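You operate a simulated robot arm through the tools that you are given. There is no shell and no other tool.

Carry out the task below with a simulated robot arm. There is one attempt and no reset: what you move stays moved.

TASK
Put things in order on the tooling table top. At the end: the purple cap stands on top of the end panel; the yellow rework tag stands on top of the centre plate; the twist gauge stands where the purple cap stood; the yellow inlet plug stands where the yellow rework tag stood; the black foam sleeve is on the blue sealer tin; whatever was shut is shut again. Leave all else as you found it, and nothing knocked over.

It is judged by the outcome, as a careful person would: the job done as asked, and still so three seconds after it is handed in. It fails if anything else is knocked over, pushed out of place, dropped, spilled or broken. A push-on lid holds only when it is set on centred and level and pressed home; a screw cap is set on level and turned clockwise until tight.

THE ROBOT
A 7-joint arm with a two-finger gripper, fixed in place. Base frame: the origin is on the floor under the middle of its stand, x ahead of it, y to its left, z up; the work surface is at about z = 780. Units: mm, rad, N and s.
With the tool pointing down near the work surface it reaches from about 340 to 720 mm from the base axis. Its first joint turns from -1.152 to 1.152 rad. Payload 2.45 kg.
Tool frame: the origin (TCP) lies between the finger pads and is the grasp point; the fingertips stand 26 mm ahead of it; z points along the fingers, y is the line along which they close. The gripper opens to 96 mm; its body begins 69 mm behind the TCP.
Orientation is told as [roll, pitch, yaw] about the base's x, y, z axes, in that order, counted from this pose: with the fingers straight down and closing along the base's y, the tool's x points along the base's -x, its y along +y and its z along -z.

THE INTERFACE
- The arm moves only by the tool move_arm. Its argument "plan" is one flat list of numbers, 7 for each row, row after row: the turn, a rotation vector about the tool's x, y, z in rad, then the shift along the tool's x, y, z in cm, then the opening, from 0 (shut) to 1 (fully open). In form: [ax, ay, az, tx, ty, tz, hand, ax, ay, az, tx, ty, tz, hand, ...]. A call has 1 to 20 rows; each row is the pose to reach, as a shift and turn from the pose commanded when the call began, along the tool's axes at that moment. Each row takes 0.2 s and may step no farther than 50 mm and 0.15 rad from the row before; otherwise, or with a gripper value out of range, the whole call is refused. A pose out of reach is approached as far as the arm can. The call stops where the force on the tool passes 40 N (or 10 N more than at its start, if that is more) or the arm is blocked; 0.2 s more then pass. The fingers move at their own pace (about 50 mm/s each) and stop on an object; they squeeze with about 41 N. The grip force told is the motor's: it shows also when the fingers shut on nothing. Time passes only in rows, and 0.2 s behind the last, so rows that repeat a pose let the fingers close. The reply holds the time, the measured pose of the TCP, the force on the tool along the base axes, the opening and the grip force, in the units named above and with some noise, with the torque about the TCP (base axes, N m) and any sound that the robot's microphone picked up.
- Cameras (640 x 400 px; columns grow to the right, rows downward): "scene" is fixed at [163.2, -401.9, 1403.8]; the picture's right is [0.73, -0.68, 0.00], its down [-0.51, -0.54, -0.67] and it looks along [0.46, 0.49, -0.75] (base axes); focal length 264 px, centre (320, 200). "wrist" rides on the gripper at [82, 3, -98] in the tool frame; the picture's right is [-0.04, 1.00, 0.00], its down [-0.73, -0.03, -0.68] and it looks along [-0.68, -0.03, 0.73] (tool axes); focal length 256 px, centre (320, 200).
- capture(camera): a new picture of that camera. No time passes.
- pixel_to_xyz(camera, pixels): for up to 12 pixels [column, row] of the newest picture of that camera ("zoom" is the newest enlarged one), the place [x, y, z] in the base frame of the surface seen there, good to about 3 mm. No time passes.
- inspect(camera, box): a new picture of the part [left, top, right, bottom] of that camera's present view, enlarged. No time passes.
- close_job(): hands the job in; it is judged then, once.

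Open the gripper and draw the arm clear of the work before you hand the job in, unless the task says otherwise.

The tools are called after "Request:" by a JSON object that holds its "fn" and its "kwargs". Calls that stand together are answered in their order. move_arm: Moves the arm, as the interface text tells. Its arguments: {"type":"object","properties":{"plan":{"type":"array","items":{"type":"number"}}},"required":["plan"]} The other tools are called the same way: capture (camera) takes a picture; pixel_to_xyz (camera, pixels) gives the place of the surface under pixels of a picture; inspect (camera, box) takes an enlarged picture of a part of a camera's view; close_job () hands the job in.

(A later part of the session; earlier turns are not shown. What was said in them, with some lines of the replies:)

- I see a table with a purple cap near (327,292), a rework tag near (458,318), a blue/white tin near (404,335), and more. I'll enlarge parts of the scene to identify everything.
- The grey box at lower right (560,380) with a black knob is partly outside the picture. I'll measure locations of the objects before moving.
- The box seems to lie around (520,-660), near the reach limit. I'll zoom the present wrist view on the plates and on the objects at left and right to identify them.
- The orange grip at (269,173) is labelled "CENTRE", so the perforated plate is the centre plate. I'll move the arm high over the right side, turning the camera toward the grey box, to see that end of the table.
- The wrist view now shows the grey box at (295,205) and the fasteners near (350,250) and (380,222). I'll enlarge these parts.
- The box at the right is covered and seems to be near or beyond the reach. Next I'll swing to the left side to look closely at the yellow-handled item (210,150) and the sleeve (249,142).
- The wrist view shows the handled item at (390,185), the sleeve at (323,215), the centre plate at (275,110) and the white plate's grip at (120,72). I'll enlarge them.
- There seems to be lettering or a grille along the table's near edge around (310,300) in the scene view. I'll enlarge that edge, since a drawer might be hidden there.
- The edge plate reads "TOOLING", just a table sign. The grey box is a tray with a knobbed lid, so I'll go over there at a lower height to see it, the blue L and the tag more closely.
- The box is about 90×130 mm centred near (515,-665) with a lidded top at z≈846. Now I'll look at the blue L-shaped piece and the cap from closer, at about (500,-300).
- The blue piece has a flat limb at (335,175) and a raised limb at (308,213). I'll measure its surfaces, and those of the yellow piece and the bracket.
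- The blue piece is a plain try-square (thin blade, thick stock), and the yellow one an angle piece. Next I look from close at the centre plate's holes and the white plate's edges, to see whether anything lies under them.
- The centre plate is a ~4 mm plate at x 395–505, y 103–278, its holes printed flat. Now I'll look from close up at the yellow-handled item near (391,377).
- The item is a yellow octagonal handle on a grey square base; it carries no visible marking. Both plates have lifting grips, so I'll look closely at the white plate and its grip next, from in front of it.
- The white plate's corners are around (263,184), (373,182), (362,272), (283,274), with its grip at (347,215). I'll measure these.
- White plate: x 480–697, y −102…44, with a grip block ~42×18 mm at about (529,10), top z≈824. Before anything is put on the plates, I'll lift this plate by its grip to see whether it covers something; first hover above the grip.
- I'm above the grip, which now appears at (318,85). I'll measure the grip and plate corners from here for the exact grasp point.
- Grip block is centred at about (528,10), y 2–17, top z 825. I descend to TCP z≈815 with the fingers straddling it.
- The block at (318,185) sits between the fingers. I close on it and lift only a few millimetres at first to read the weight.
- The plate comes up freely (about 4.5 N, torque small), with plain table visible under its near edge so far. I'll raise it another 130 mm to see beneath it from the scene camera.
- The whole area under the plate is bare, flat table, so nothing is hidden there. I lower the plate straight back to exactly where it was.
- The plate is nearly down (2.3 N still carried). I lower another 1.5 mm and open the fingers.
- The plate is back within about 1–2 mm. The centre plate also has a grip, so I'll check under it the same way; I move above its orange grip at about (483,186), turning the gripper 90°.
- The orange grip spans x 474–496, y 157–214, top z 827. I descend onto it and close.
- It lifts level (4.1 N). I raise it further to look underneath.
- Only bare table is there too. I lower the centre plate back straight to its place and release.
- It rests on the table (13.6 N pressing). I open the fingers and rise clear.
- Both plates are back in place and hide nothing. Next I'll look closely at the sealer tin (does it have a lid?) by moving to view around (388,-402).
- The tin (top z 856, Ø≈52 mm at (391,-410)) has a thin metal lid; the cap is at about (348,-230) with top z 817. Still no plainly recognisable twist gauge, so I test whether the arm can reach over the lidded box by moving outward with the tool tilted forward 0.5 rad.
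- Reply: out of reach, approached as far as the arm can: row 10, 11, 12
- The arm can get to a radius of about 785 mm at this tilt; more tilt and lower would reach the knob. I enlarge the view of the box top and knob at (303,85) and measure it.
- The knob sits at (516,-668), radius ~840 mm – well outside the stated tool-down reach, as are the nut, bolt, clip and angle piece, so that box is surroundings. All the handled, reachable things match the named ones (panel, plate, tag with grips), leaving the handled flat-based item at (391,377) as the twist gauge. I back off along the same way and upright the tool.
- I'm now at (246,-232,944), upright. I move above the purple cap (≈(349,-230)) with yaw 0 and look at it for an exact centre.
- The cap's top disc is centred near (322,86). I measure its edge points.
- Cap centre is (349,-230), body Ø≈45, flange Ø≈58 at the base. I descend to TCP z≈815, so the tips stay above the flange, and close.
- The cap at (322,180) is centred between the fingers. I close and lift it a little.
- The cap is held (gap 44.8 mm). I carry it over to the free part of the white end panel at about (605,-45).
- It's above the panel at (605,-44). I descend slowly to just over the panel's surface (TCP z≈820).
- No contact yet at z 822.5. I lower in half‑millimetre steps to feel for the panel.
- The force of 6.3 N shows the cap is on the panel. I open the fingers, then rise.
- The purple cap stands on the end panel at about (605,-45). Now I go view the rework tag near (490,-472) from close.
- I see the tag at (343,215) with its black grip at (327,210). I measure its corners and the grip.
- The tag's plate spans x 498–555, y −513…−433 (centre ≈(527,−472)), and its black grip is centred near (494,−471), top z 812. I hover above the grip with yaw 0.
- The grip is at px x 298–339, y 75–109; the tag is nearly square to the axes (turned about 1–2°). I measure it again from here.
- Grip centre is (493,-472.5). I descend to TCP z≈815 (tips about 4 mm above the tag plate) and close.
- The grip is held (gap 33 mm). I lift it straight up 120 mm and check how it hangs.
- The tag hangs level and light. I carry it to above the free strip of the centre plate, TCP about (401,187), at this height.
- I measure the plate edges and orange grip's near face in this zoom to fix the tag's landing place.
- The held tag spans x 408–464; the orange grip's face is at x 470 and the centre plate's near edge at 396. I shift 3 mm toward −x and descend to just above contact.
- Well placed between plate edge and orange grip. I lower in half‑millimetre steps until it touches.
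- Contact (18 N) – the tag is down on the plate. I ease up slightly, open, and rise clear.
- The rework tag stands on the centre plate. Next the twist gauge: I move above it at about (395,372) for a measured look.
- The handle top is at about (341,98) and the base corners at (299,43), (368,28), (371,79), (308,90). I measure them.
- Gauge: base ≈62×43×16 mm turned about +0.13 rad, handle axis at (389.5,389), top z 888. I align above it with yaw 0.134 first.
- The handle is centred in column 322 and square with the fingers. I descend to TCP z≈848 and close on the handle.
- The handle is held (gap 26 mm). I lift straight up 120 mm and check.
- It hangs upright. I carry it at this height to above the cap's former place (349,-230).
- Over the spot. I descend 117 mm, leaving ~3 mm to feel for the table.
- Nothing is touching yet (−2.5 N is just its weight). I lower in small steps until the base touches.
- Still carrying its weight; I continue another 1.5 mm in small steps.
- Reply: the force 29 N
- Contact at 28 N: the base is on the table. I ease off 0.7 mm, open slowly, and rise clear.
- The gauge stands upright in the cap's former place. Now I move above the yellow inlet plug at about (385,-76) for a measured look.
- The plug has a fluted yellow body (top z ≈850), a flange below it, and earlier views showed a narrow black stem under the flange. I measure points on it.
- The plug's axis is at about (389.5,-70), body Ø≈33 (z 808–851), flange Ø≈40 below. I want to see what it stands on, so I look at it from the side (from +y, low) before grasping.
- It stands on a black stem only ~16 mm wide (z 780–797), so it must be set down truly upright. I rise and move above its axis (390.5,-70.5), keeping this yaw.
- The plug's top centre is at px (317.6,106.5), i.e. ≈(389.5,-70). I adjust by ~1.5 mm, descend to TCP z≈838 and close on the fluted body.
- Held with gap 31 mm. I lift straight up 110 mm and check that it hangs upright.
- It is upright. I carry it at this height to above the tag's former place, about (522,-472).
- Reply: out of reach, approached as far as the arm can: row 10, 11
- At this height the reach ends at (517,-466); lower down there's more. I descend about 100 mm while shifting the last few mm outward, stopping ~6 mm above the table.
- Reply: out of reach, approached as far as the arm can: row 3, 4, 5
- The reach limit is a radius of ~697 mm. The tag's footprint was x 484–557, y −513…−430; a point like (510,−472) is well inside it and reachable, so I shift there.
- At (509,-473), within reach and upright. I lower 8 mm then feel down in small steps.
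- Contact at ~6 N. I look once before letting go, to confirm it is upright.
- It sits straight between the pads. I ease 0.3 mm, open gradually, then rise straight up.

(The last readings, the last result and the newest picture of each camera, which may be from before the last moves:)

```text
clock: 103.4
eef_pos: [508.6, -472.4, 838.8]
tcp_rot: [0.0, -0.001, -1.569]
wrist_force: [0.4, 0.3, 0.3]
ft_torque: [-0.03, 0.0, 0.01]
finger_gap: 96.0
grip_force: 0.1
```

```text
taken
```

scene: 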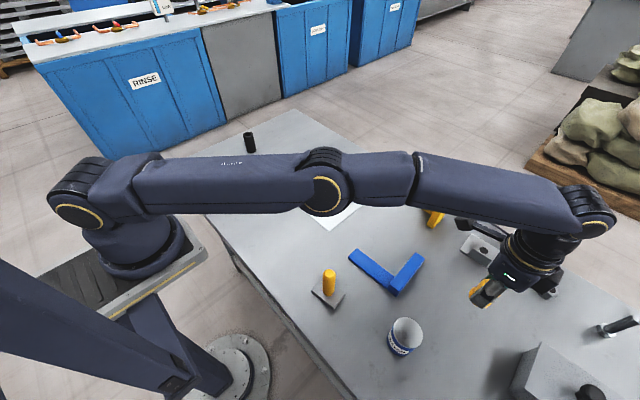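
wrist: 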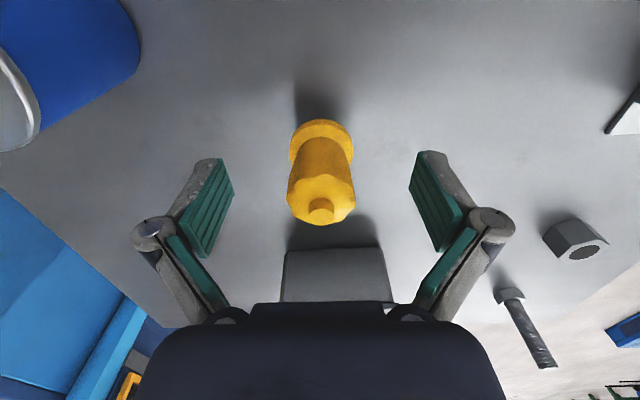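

The plug stands by itself. I rise straight up, then check.

Request:
{"fn": "move_arm", "kwargs": {"plan": [0, 0, 0, 0, 0, -2, 1, 0, 0, 0, 0, 0, -5, 1, 0, 0, 0, 0, 0, -8, 1, 0, 0, 0, 0, 0, -10.5, 1]}}

Request:
{"fn": "capture", "kwargs": {"camera": "wrist"}}

Request:
{"fn": "inspect", "kwargs": {"camera": "scene", "box": [380, 240, 560, 380]}}

```text
clock: 104.4
eef_pos: [507.7, -474.0, 944.1]
tcp_rot: [0.0, 0.0, -1.568]
wrist_force: [-0.2, 0.1, -0.7]
ft_torque: [-0.01, 0.0, -0.04]
finger_gap: 96.1
grip_force: 0.1
```

```text
taken
```

wrist: 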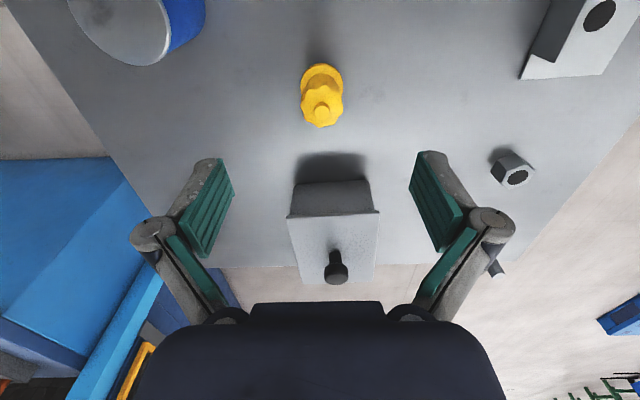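

```text
2.86 times, centred on (470, 310) of scene
```

zoom: 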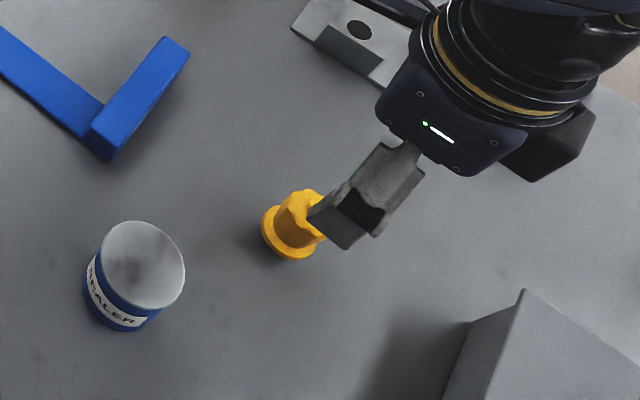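

The plug stands steadily. Now I travel to the black foam sleeve at about (527,358), turning back to yaw 0.

Request:
{"fn": "move_arm", "kwargs": {"plan": [0, 0, -0.083, 4.38, 0.1, 0, 1, 0, 0, -0.165, 8.76, 0.2, 0, 1, 0, 0, -0.248, 13.14, 0.3, 0, 1, 0, 0, -0.331, 17.52, 0.4, 0, 1, 0, 0, -0.413, 21.9, 0.5, 0, 1, 0, 0, -0.496, 26.27, 0.6, 0, 1, 0, 0, -0.579, 30.65, 0.7, 0, 1, 0, 0, -0.661, 35.03, 0.8, 0, 1, 0, 0, -0.744, 39.41, 0.9, 0, 1, 0, 0, -0.827, 43.79, 1.0, 0, 1, 0, 0, -0.909, 48.17, 1.1, 0, 1, 0, 0, -0.992, 52.55, 1.2, 0, 1, 0, 0, -1.075, 56.93, 1.3, 0, 1, 0, 0, -1.157, 61.31, 1.4, 0, 1, 0, 0, -1.24, 65.69, 1.5, 0, 1, 0, 0, -1.323, 70.06, 1.6, 0, 1, 0, 0, -1.405, 74.44, 1.7, 0, 1, 0, 0, -1.488, 78.82, 1.8, 0, 1, 0, 0, -1.57, 83.2, 1.9, 0, 1, 0, 0, -1.57, 83.2, 1.9, 0, 1]}}

Request:
{"fn": "capture", "kwargs": {"camera": "wrist"}}

Request:
{"fn": "inspect", "kwargs": {"camera": "wrist", "box": [250, 30, 390, 170]}}

```text
clock: 108.6
eef_pos: [528.0, 361.5, 944.9]
tcp_rot: [0.0, 0.001, 0.002]
wrist_force: [-0.2, 0.0, -0.8]
ft_torque: [-0.01, 0.0, 0.03]
finger_gap: 95.8
grip_force: 0.1
```

```text
taken
```

wrist: 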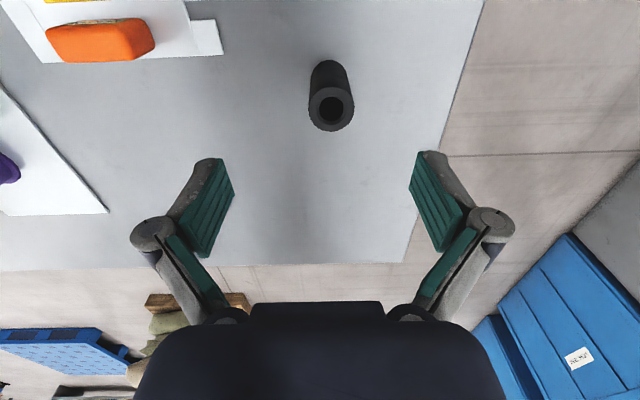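

```text
2.86 times, centred on (320, 100) of wrist
```

zoom: 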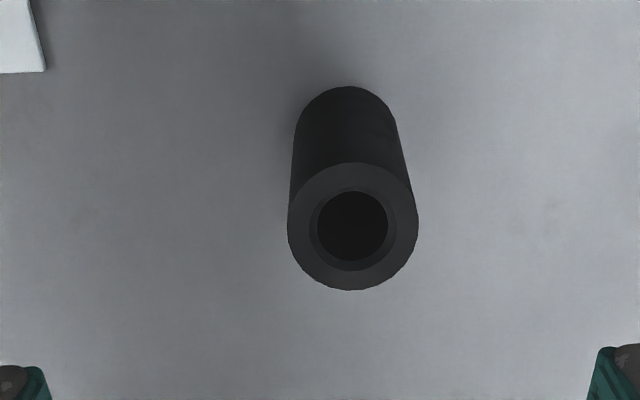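

The sleeve's top ring is centred at about px (331.5,109). I measure its rim.

Request:
{"fn": "pixel_to_xyz", "kwargs": {"camera": "wrist", "pixels": [[331, 89], [331, 129], [311, 109], [352, 109], [331, 109], [318, 122], [345, 122], [331, 75], [318, 94], [345, 94], [331, 100], [331, 117]]}}

```text
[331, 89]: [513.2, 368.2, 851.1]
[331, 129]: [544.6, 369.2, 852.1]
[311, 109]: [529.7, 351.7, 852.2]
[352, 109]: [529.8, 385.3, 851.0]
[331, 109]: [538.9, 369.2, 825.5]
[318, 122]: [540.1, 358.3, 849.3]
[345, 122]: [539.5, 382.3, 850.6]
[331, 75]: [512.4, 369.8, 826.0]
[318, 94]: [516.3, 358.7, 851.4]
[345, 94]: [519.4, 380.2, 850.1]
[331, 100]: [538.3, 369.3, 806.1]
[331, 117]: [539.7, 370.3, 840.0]
```

Sleeve: centre (529,369), Ø≈35, z 780–851. I shift over it, descend to TCP z≈830 and close.

Request:
{"fn": "move_arm", "kwargs": {"plan": [0, 0, 0, -0.1, 0.75, 1, 1, 0, 0, 0, -0.1, 0.75, 5, 1, 0, 0, 0, -0.1, 0.75, 9, 1, 0, 0, 0, -0.1, 0.75, 11.5, 1, 0, 0, 0, -0.1, 0.75, 11.5, 0.7, 0, 0, 0, -0.1, 0.75, 11.5, 0.5, 0, 0, 0, -0.1, 0.75, 11.5, 0.3, 0, 0, 0, -0.1, 0.75, 11.5, 0, 0, 0, 0, -0.1, 0.75, 11.5, 0, 0, 0, 0, -0.1, 0.75, 11.5, 0]}}

Request:
{"fn": "capture", "kwargs": {"camera": "wrist"}}

```text
clock: 110.8
eef_pos: [530.0, 367.9, 831.0]
tcp_rot: [-0.001, 0.0, 0.0]
wrist_force: [0.3, -0.9, -0.3]
ft_torque: [0.02, -0.02, -0.02]
finger_gap: 34.7
grip_force: 40.9
```

```text
taken
```

wrist: 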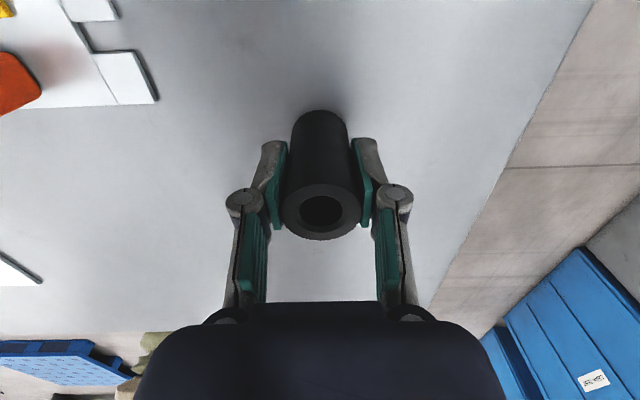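

Held (gap 34.7 mm). I lift it 150 mm, and take a clear scene picture to measure the tin's top.

Request:
{"fn": "move_arm", "kwargs": {"plan": [0, 0, 0, 0, 0, -1, 0, 0, 0, 0, 0, 0, -5, 0, 0, 0, 0, 0, 0, -9, 0, 0, 0, 0, 0, 0, -13, 0, 0, 0, 0, 0, 0, -15, 0, 0, 0, 0, 0, 0, -15, 0]}}

Request:
{"fn": "capture", "kwargs": {"camera": "scene"}}

Request:
{"fn": "inspect", "kwargs": {"camera": "scene", "box": [370, 300, 440, 370]}}

```text
clock: 112.2
eef_pos: [528.3, 367.9, 979.6]
tcp_rot: [-0.001, 0.0, -0.001]
wrist_force: [0.1, 0.1, 0.0]
ft_torque: [0.0, 0.01, 0.02]
finger_gap: 35.0
grip_force: 40.8
```

```text
taken
```

scene: 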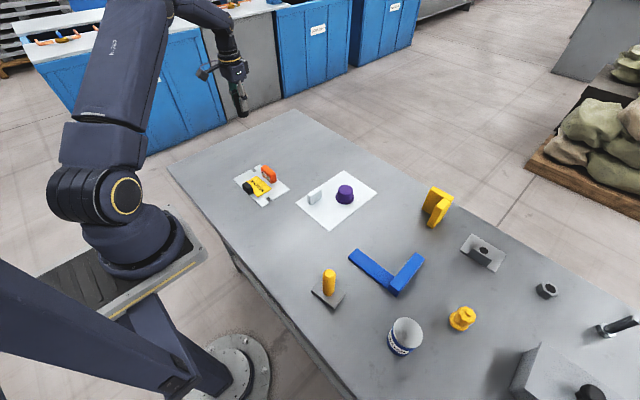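

```text
5.71 times, centred on (405, 335) of scene
```

zoom: 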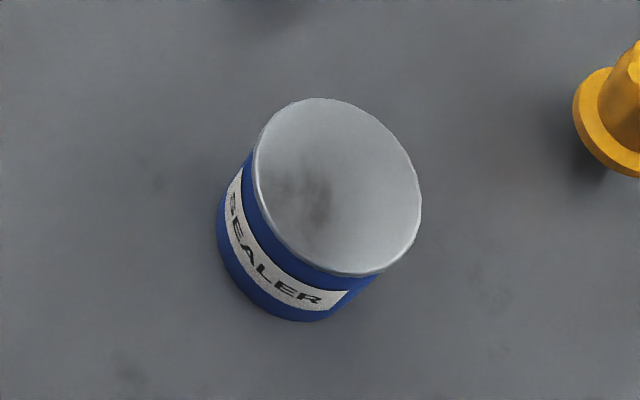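

The tin's top ellipse in the zoom spans x 254–421, y 98–276, centre about (338,187). I measure rim and centre points.

Request:
{"fn": "pixel_to_xyz", "kwargs": {"camera": "zoom", "pixels": [[338, 187], [260, 150], [415, 222], [310, 103], [365, 268], [270, 130], [405, 240], [275, 220], [400, 150], [340, 104], [335, 264], [300, 150]]}}

Request:
{"fn": "pixel_to_xyz", "kwargs": {"camera": "scene", "pixels": [[462, 313], [462, 322], [330, 275], [330, 295], [345, 188], [345, 200]]}}

```text
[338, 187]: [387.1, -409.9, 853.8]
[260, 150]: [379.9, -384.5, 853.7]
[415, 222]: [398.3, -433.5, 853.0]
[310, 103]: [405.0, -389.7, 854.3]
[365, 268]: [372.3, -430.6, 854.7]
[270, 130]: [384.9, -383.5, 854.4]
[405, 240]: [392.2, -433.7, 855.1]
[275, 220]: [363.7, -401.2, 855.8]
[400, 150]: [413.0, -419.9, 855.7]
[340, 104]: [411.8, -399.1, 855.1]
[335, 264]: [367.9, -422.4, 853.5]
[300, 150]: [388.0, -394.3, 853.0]
```

```text
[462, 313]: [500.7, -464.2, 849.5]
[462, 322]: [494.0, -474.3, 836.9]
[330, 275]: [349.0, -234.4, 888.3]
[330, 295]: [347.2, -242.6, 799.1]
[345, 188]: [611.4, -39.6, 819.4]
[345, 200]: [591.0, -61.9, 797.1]
```

Tin top centre is (388.7,-409.8), z≈854.5, Ø≈53. I carry the sleeve at this height (its bottom ≈930) to above the tin.

Request:
{"fn": "move_arm", "kwargs": {"plan": [0, 0, 0, 0.83, -4.58, 0, 0, 0, 0, 0, 1.65, -9.15, 0, 0, 0, 0, 0, 2.48, -13.73, 0, 0, 0, 0, 0, 3.31, -18.3, 0, 0, 0, 0, 0, 4.13, -22.88, 0, 0, 0, 0, 0, 4.96, -27.46, 0, 0, 0, 0, 0, 5.78, -32.03, 0, 0, 0, 0, 0, 6.61, -36.61, 0, 0, 0, 0, 0, 7.44, -41.18, 0, 0, 0, 0, 0, 8.26, -45.76, 0, 0, 0, 0, 0, 9.09, -50.34, 0, 0, 0, 0, 0, 9.92, -54.91, 0, 0, 0, 0, 0, 10.74, -59.49, 0, 0, 0, 0, 0, 11.57, -64.06, 0, 0, 0, 0, 0, 12.39, -68.64, 0, 0, 0, 0, 0, 13.22, -73.22, 0, 0, 0, 0, 0, 14.05, -77.8, 0, 0, 0, 0, 0, 14.05, -77.8, 0, 0]}}

Request:
{"fn": "capture", "kwargs": {"camera": "wrist"}}

Request:
{"fn": "inspect", "kwargs": {"camera": "scene", "box": [330, 240, 490, 380]}}

```text
clock: 116.0
eef_pos: [386.8, -413.3, 977.1]
tcp_rot: [0.0, 0.0, 0.001]
wrist_force: [-0.3, -0.4, -0.1]
ft_torque: [-0.02, 0.0, 0.03]
finger_gap: 34.1
grip_force: 41.4
```

```text
taken
```

wrist: 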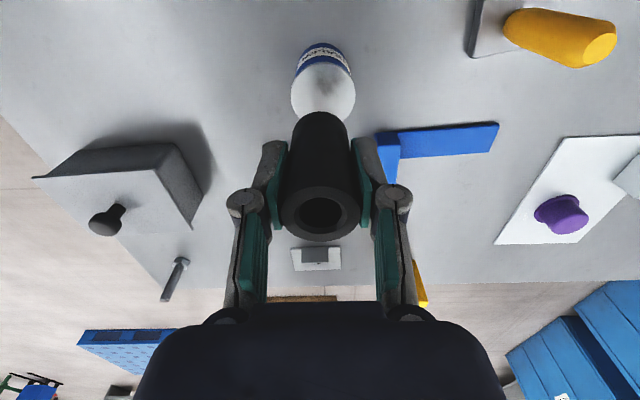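

```text
2.86 times, centred on (410, 310) of scene
```

zoom: 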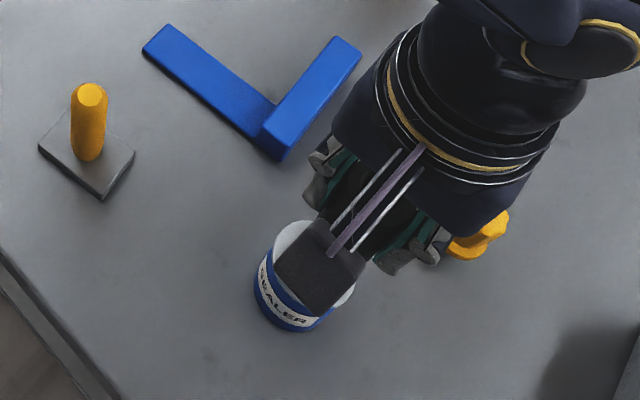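

I take another pose reading without moving, to average out the noise before lowering.

Request:
{"fn": "move_arm", "kwargs": {"plan": [0, 0, 0, 0, 0, 0, 0]}}

Request:
{"fn": "move_arm", "kwargs": {"plan": [0, 0, 0, 0, 0, 0, 0]}}

Request:
{"fn": "move_arm", "kwargs": {"plan": [0, 0, 0, 0, 0, 0, 0]}}

```text
clock: 116.4
eef_pos: [386.5, -411.5, 977.5]
tcp_rot: [-0.001, 0.001, 0.001]
wrist_force: [-0.3, -0.5, -1.2]
ft_torque: [-0.03, 0.01, 0.0]
finger_gap: 34.4
grip_force: 40.8
```

```text
clock: 116.8
eef_pos: [387.7, -412.6, 977.5]
tcp_rot: [0.0, 0.0, -0.001]
wrist_force: [0.2, 0.4, -0.9]
ft_torque: [0.03, 0.0, 0.03]
finger_gap: 34.1
grip_force: 40.7
```

```text
clock: 117.2
eef_pos: [386.9, -413.1, 977.9]
tcp_rot: [0.001, 0.001, -0.002]
wrist_force: [0.1, 0.0, 0.1]
ft_torque: [0.02, 0.0, 0.01]
finger_gap: 34.4
grip_force: 40.8
```

The average pose is (387.0,-412.6,977.5). I correct by (+2.4,+2.4) mm and lower ~68 mm to just above the tin's top.

Request:
{"fn": "move_arm", "kwargs": {"plan": [0, 0, 0, -0.24, 0.24, 1, 0, 0, 0, 0, -0.24, 0.24, 4, 0, 0, 0, 0, -0.24, 0.24, 6, 0, 0, 0, 0, -0.24, 0.24, 6.8, 0, 0, 0, 0, -0.24, 0.24, 6.8, 0]}}

Request:
{"fn": "capture", "kwargs": {"camera": "wrist"}}

Request:
{"fn": "inspect", "kwargs": {"camera": "scene", "box": [360, 280, 450, 370]}}

```text
clock: 118.4
eef_pos: [391.1, -407.8, 909.1]
tcp_rot: [-0.001, -0.001, -0.001]
wrist_force: [-0.5, -0.3, 0.9]
ft_torque: [-0.01, 0.04, 0.01]
finger_gap: 34.3
grip_force: 40.9
```

```text
taken
```

wrist: 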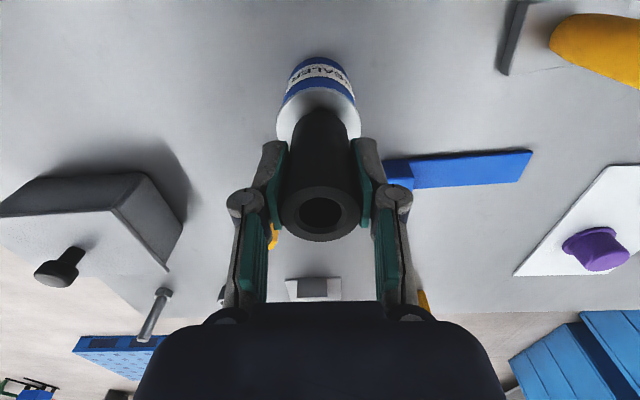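

```text
4.44 times, centred on (405, 325) of scene
```

zoom: 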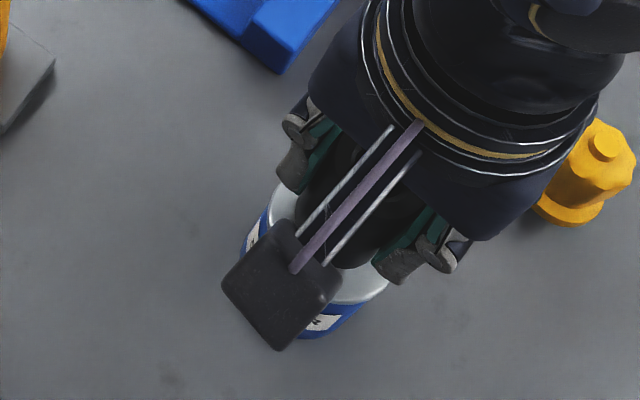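

The sleeve is just above the tin. I enlarge the wrist view to check centring of the sleeve's foot within the tin's rim.

Request:
{"fn": "inspect", "kwargs": {"camera": "wrist", "box": [250, 40, 390, 180]}}

Request:
{"fn": "move_arm", "kwargs": {"plan": [0, 0, 0, 0, 0, 0, 0]}}

Request:
{"fn": "move_arm", "kwargs": {"plan": [0, 0, 0, 0, 0, 0, 0]}}

```text
2.86 times, centred on (320, 110) of wrist
```

zoom: 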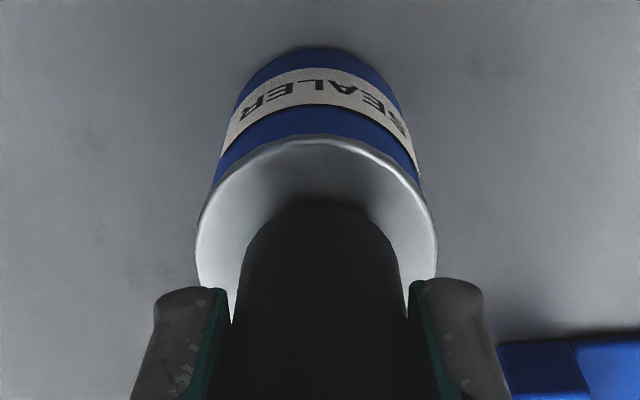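

```text
clock: 118.8
eef_pos: [391.0, -409.7, 909.9]
tcp_rot: [0.0, 0.0, -0.001]
wrist_force: [-0.1, 0.8, -0.2]
ft_torque: [0.01, 0.02, 0.0]
finger_gap: 34.3
grip_force: 40.7
```

```text
clock: 119.2
eef_pos: [389.4, -409.3, 909.8]
tcp_rot: [-0.001, -0.001, -0.001]
wrist_force: [1.0, 0.3, -0.4]
ft_torque: [0.01, 0.0, 0.01]
finger_gap: 34.1
grip_force: 40.5
```

The foot is centred sideways within ~1 mm, and about 2–3 mm too far in +x. I shift −2.3 mm in x and lower in small steps until it touches.

Request:
{"fn": "move_arm", "kwargs": {"plan": [0, 0, 0, 0.23, 0, 0, 0, 0, 0, 0, 0.23, 0, 0.1, 0, 0, 0, 0, 0.23, 0, 0.2, 0, 0, 0, 0, 0.23, 0, 0.25, 0, 0, 0, 0, 0.23, 0, 0.3, 0]}}

Request:
{"fn": "inspect", "kwargs": {"camera": "wrist", "box": [250, 40, 390, 180]}}

```text
clock: 120.4
eef_pos: [387.3, -409.9, 907.1]
tcp_rot: [0.0, 0.001, -0.001]
wrist_force: [-0.4, 0.0, -0.8]
ft_torque: [0.01, -0.03, -0.01]
finger_gap: 34.0
grip_force: 41.3
```

```text
2.86 times, centred on (320, 110) of wrist
```

zoom: 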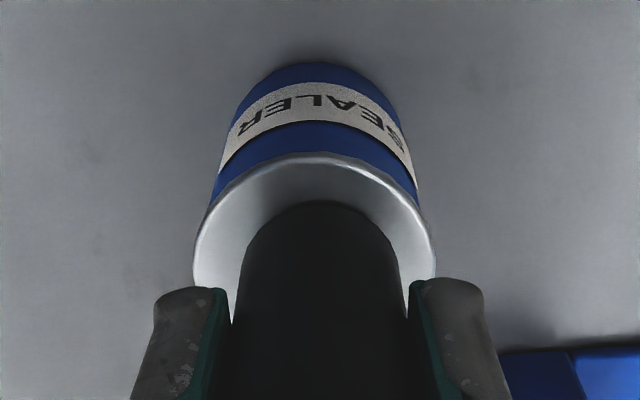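

Now it looks well centred. I lower further in half‑millimetre steps to contact.

Request:
{"fn": "move_arm", "kwargs": {"plan": [0, 0, 0, 0, 0, 0.05, 0, 0, 0, 0, 0, 0, 0.1, 0, 0, 0, 0, 0, 0, 0.15, 0]}}

```text
clock: 121.2
eef_pos: [386.6, -408.8, 905.7]
tcp_rot: [-0.001, 0.0, -0.001]
wrist_force: [0.4, 0.0, 0.0]
ft_torque: [0.02, -0.04, -0.03]
finger_gap: 33.6
grip_force: 40.8
```

Request:
{"fn": "move_arm", "kwargs": {"plan": [0, 0, 0, 0, 0, 0.05, 0, 0, 0, 0, 0, 0, 0.1, 0, 0, 0, 0, 0, 0, 0.12, 0]}}

```text
clock: 122.0
eef_pos: [387.7, -409.3, 906.0]
tcp_rot: [0.0, -0.001, 0.0]
wrist_force: [-3.0, 4.3, 13.0]
ft_torque: [0.32, 0.13, 0.03]
finger_gap: 34.1
grip_force: 40.7
```

Contact (13 N): the sleeve's foot rests on the tin. I ease 0.5 mm, open slowly, and hold.

Request:
{"fn": "move_arm", "kwargs": {"plan": [0, 0, 0, 0, 0, -0.05, 0, 0, 0, 0, 0, 0, -0.05, 0.28, 0, 0, 0, 0, 0, -0.05, 0.38, 0, 0, 0, 0, 0, -0.05, 0.5, 0, 0, 0, 0, 0, -0.05, 0.7, 0, 0, 0, 0, 0, -0.05, 1, 0, 0, 0, 0, 0, -0.05, 1, 0, 0, 0, 0, 0, -0.05, 1]}}

Request:
{"fn": "capture", "kwargs": {"camera": "wrist"}}

```text
clock: 123.8
eef_pos: [387.0, -410.9, 906.2]
tcp_rot: [-0.001, 0.0, 0.0]
wrist_force: [-0.8, -0.6, 0.1]
ft_torque: [0.02, 0.05, 0.0]
finger_gap: 96.0
grip_force: 0.1
```

```text
taken
```

wrist: 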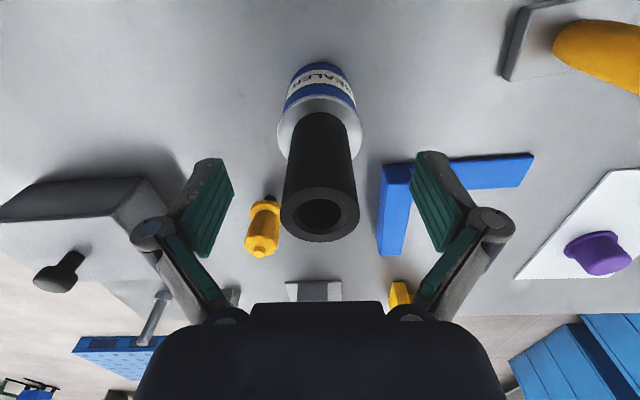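

The sleeve stands on the tin by itself. I rise straight up and take pictures of everything.

Request:
{"fn": "move_arm", "kwargs": {"plan": [0, 0, 0, 0, 0, -2, 1, 0, 0, 0, 0, 0, -5, 1, 0, 0, 0, 0, 0, -9, 1, 0, 0, 0, 0, 0, -13, 1, 0, 0, 0, 0, 0, -16, 1]}}

Request:
{"fn": "capture", "kwargs": {"camera": "wrist"}}

Request:
{"fn": "move_arm", "kwargs": {"plan": [0, 0, 0, 2, 4, -1, 1, 0, 0, 0, 2, 8, -2, 1, 0, 0, 0, 2, 12, -3, 1, 0, 0, 0, 2, 16, -3, 1, 0, 0, 0, 2, 20, -3, 1, 0, 0, 0, 2, 24, -3, 1, 0, 0, 0, 2, 28, -3, 1, 0, 0, 0, 2, 32, -3, 1, 0, 0, 0, 2, 36, -3, 1, 0, 0, 0, 0, 40, -3, 1]}}

Request:
{"fn": "capture", "kwargs": {"camera": "scene"}}

Request:
{"fn": "capture", "kwargs": {"camera": "wrist"}}

```text
clock: 125.0
eef_pos: [387.7, -408.6, 1065.1]
tcp_rot: [0.001, 0.001, 0.001]
wrist_force: [-0.1, 0.4, 0.1]
ft_torque: [0.0, 0.03, 0.01]
finger_gap: 96.2
grip_force: 0.2
```

```text
taken
```

wrist: 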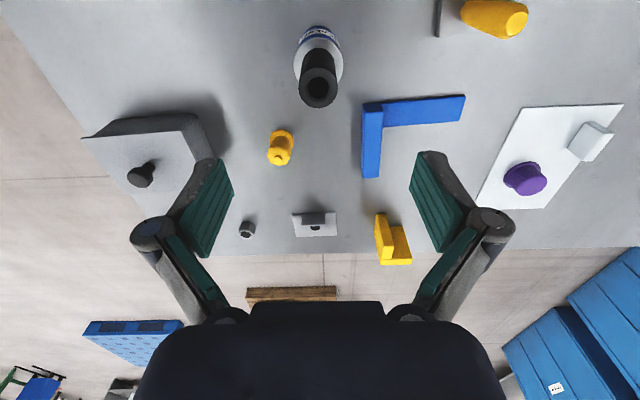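

```text
clock: 127.2
eef_pos: [386.6, -5.4, 1093.8]
tcp_rot: [0.001, 0.001, -0.001]
wrist_force: [0.4, 0.0, 0.5]
ft_torque: [0.01, 0.0, -0.02]
finger_gap: 96.1
grip_force: 0.1
```

```text
taken
```

scene: 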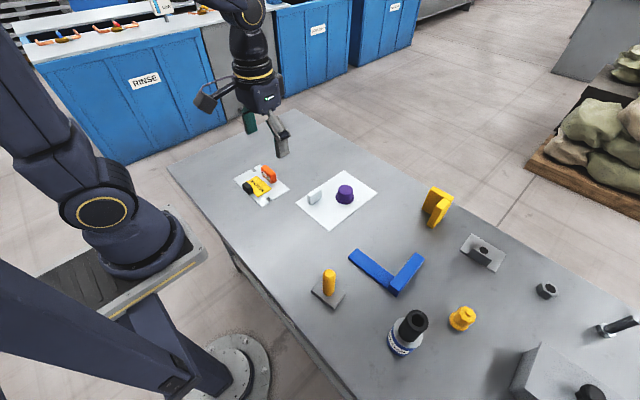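

```text
taken
```

wrist: 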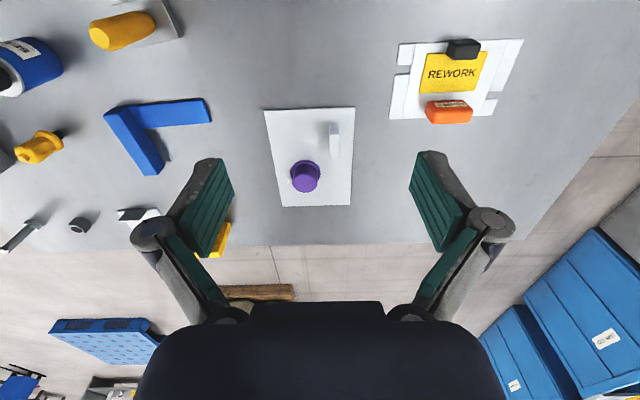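

All five moves are done and the arm is clear. I enlarge the scene and wrist views for a final check that everything stands properly.

Request:
{"fn": "inspect", "kwargs": {"camera": "scene", "box": [220, 150, 400, 250]}}

Request:
{"fn": "inspect", "kwargs": {"camera": "scene", "box": [300, 240, 500, 370]}}

Request:
{"fn": "inspect", "kwargs": {"camera": "scene", "box": [440, 220, 640, 400]}}

Request:
{"fn": "pixel_to_xyz", "kwargs": {"camera": "scene", "pixels": [[330, 271], [345, 189], [463, 312], [413, 325], [405, 350], [390, 275], [262, 186], [299, 208], [377, 188]]}}

```text
3.56 times, centred on (310, 200) of scene
```

zoom: 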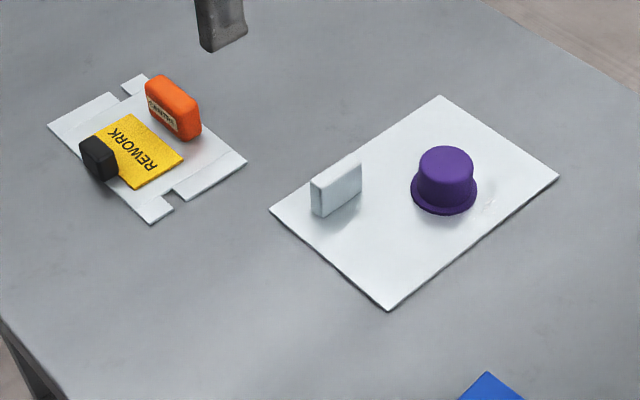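

```text
3.08 times, centred on (400, 305) of scene
```

zoom: 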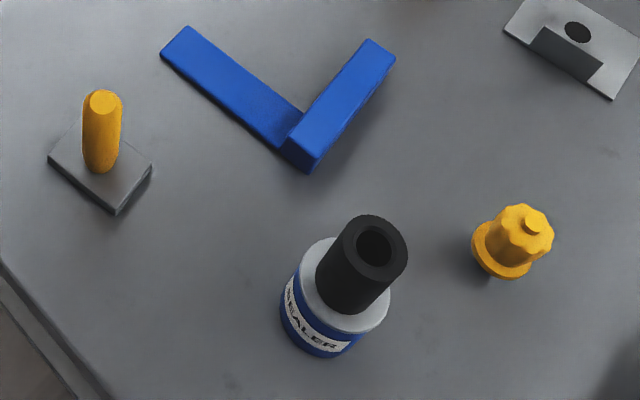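

```text
2.22 times, centred on (540, 310) of scene
```

zoom: 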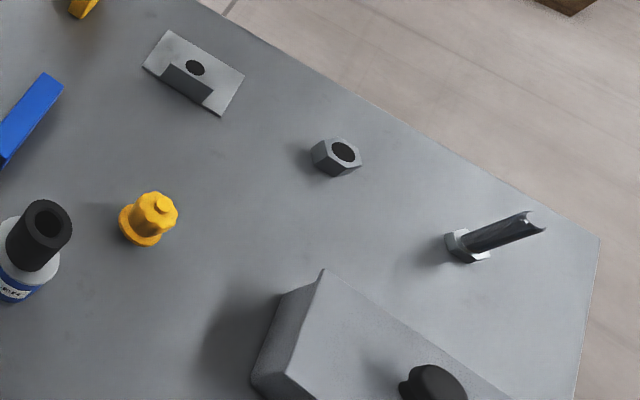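

```text
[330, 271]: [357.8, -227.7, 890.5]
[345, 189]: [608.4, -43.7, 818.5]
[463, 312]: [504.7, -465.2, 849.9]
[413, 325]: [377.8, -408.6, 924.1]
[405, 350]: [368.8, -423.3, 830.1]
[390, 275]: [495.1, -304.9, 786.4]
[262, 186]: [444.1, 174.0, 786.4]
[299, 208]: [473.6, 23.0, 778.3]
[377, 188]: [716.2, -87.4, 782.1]
```

Everything checks out: the cap is on the end panel, the tag on the centre plate, the gauge in the cap's place, the plug in the tag's place and the sleeve on the tin. The rest is undisturbed, the gripper is open and the arm is clear, so I hand the job in.

Request:
{"fn": "close_job", "kwargs": {}}

```text
The job is handed in.
```

I made all five moves and handed the job in, but the twist gauge is my best guess rather than a confirmed identification. The final pictures showed everything upright.

- **Purple cap:** it stands on the white panel with the grip. That panel carries no label. I took it as the end panel because the other one is marked "CENTRE".
- **Yellow rework tag:** it stands on the centre plate, between the plate's near edge and the orange grip.
- **Twist gauge:** the yellow-handled piece with the grey base now stands where the cap stood. Nothing on it names it. I chose it by elimination: it was the only handled, reachable object left unnamed.
- **Yellow inlet plug:** it stands inside the area the tag had covered. The arm could not quite reach the middle of that area, so the plug is about 10–20 mm off.
- **Black foam sleeve:** it stands centred on top of the sealer tin.

**Plates lifted:** I lifted both plates to check whether anything was hidden under them; there was only bare table. They went back within about 2–3 mm of where they were.

**Lidded box:** I did not open the grey box with the knob, since it lies beyond the arm's reach with the tool pointing down. If the twist gauge is inside it, that part of the job is wrong. Nothing that was shut was opened.
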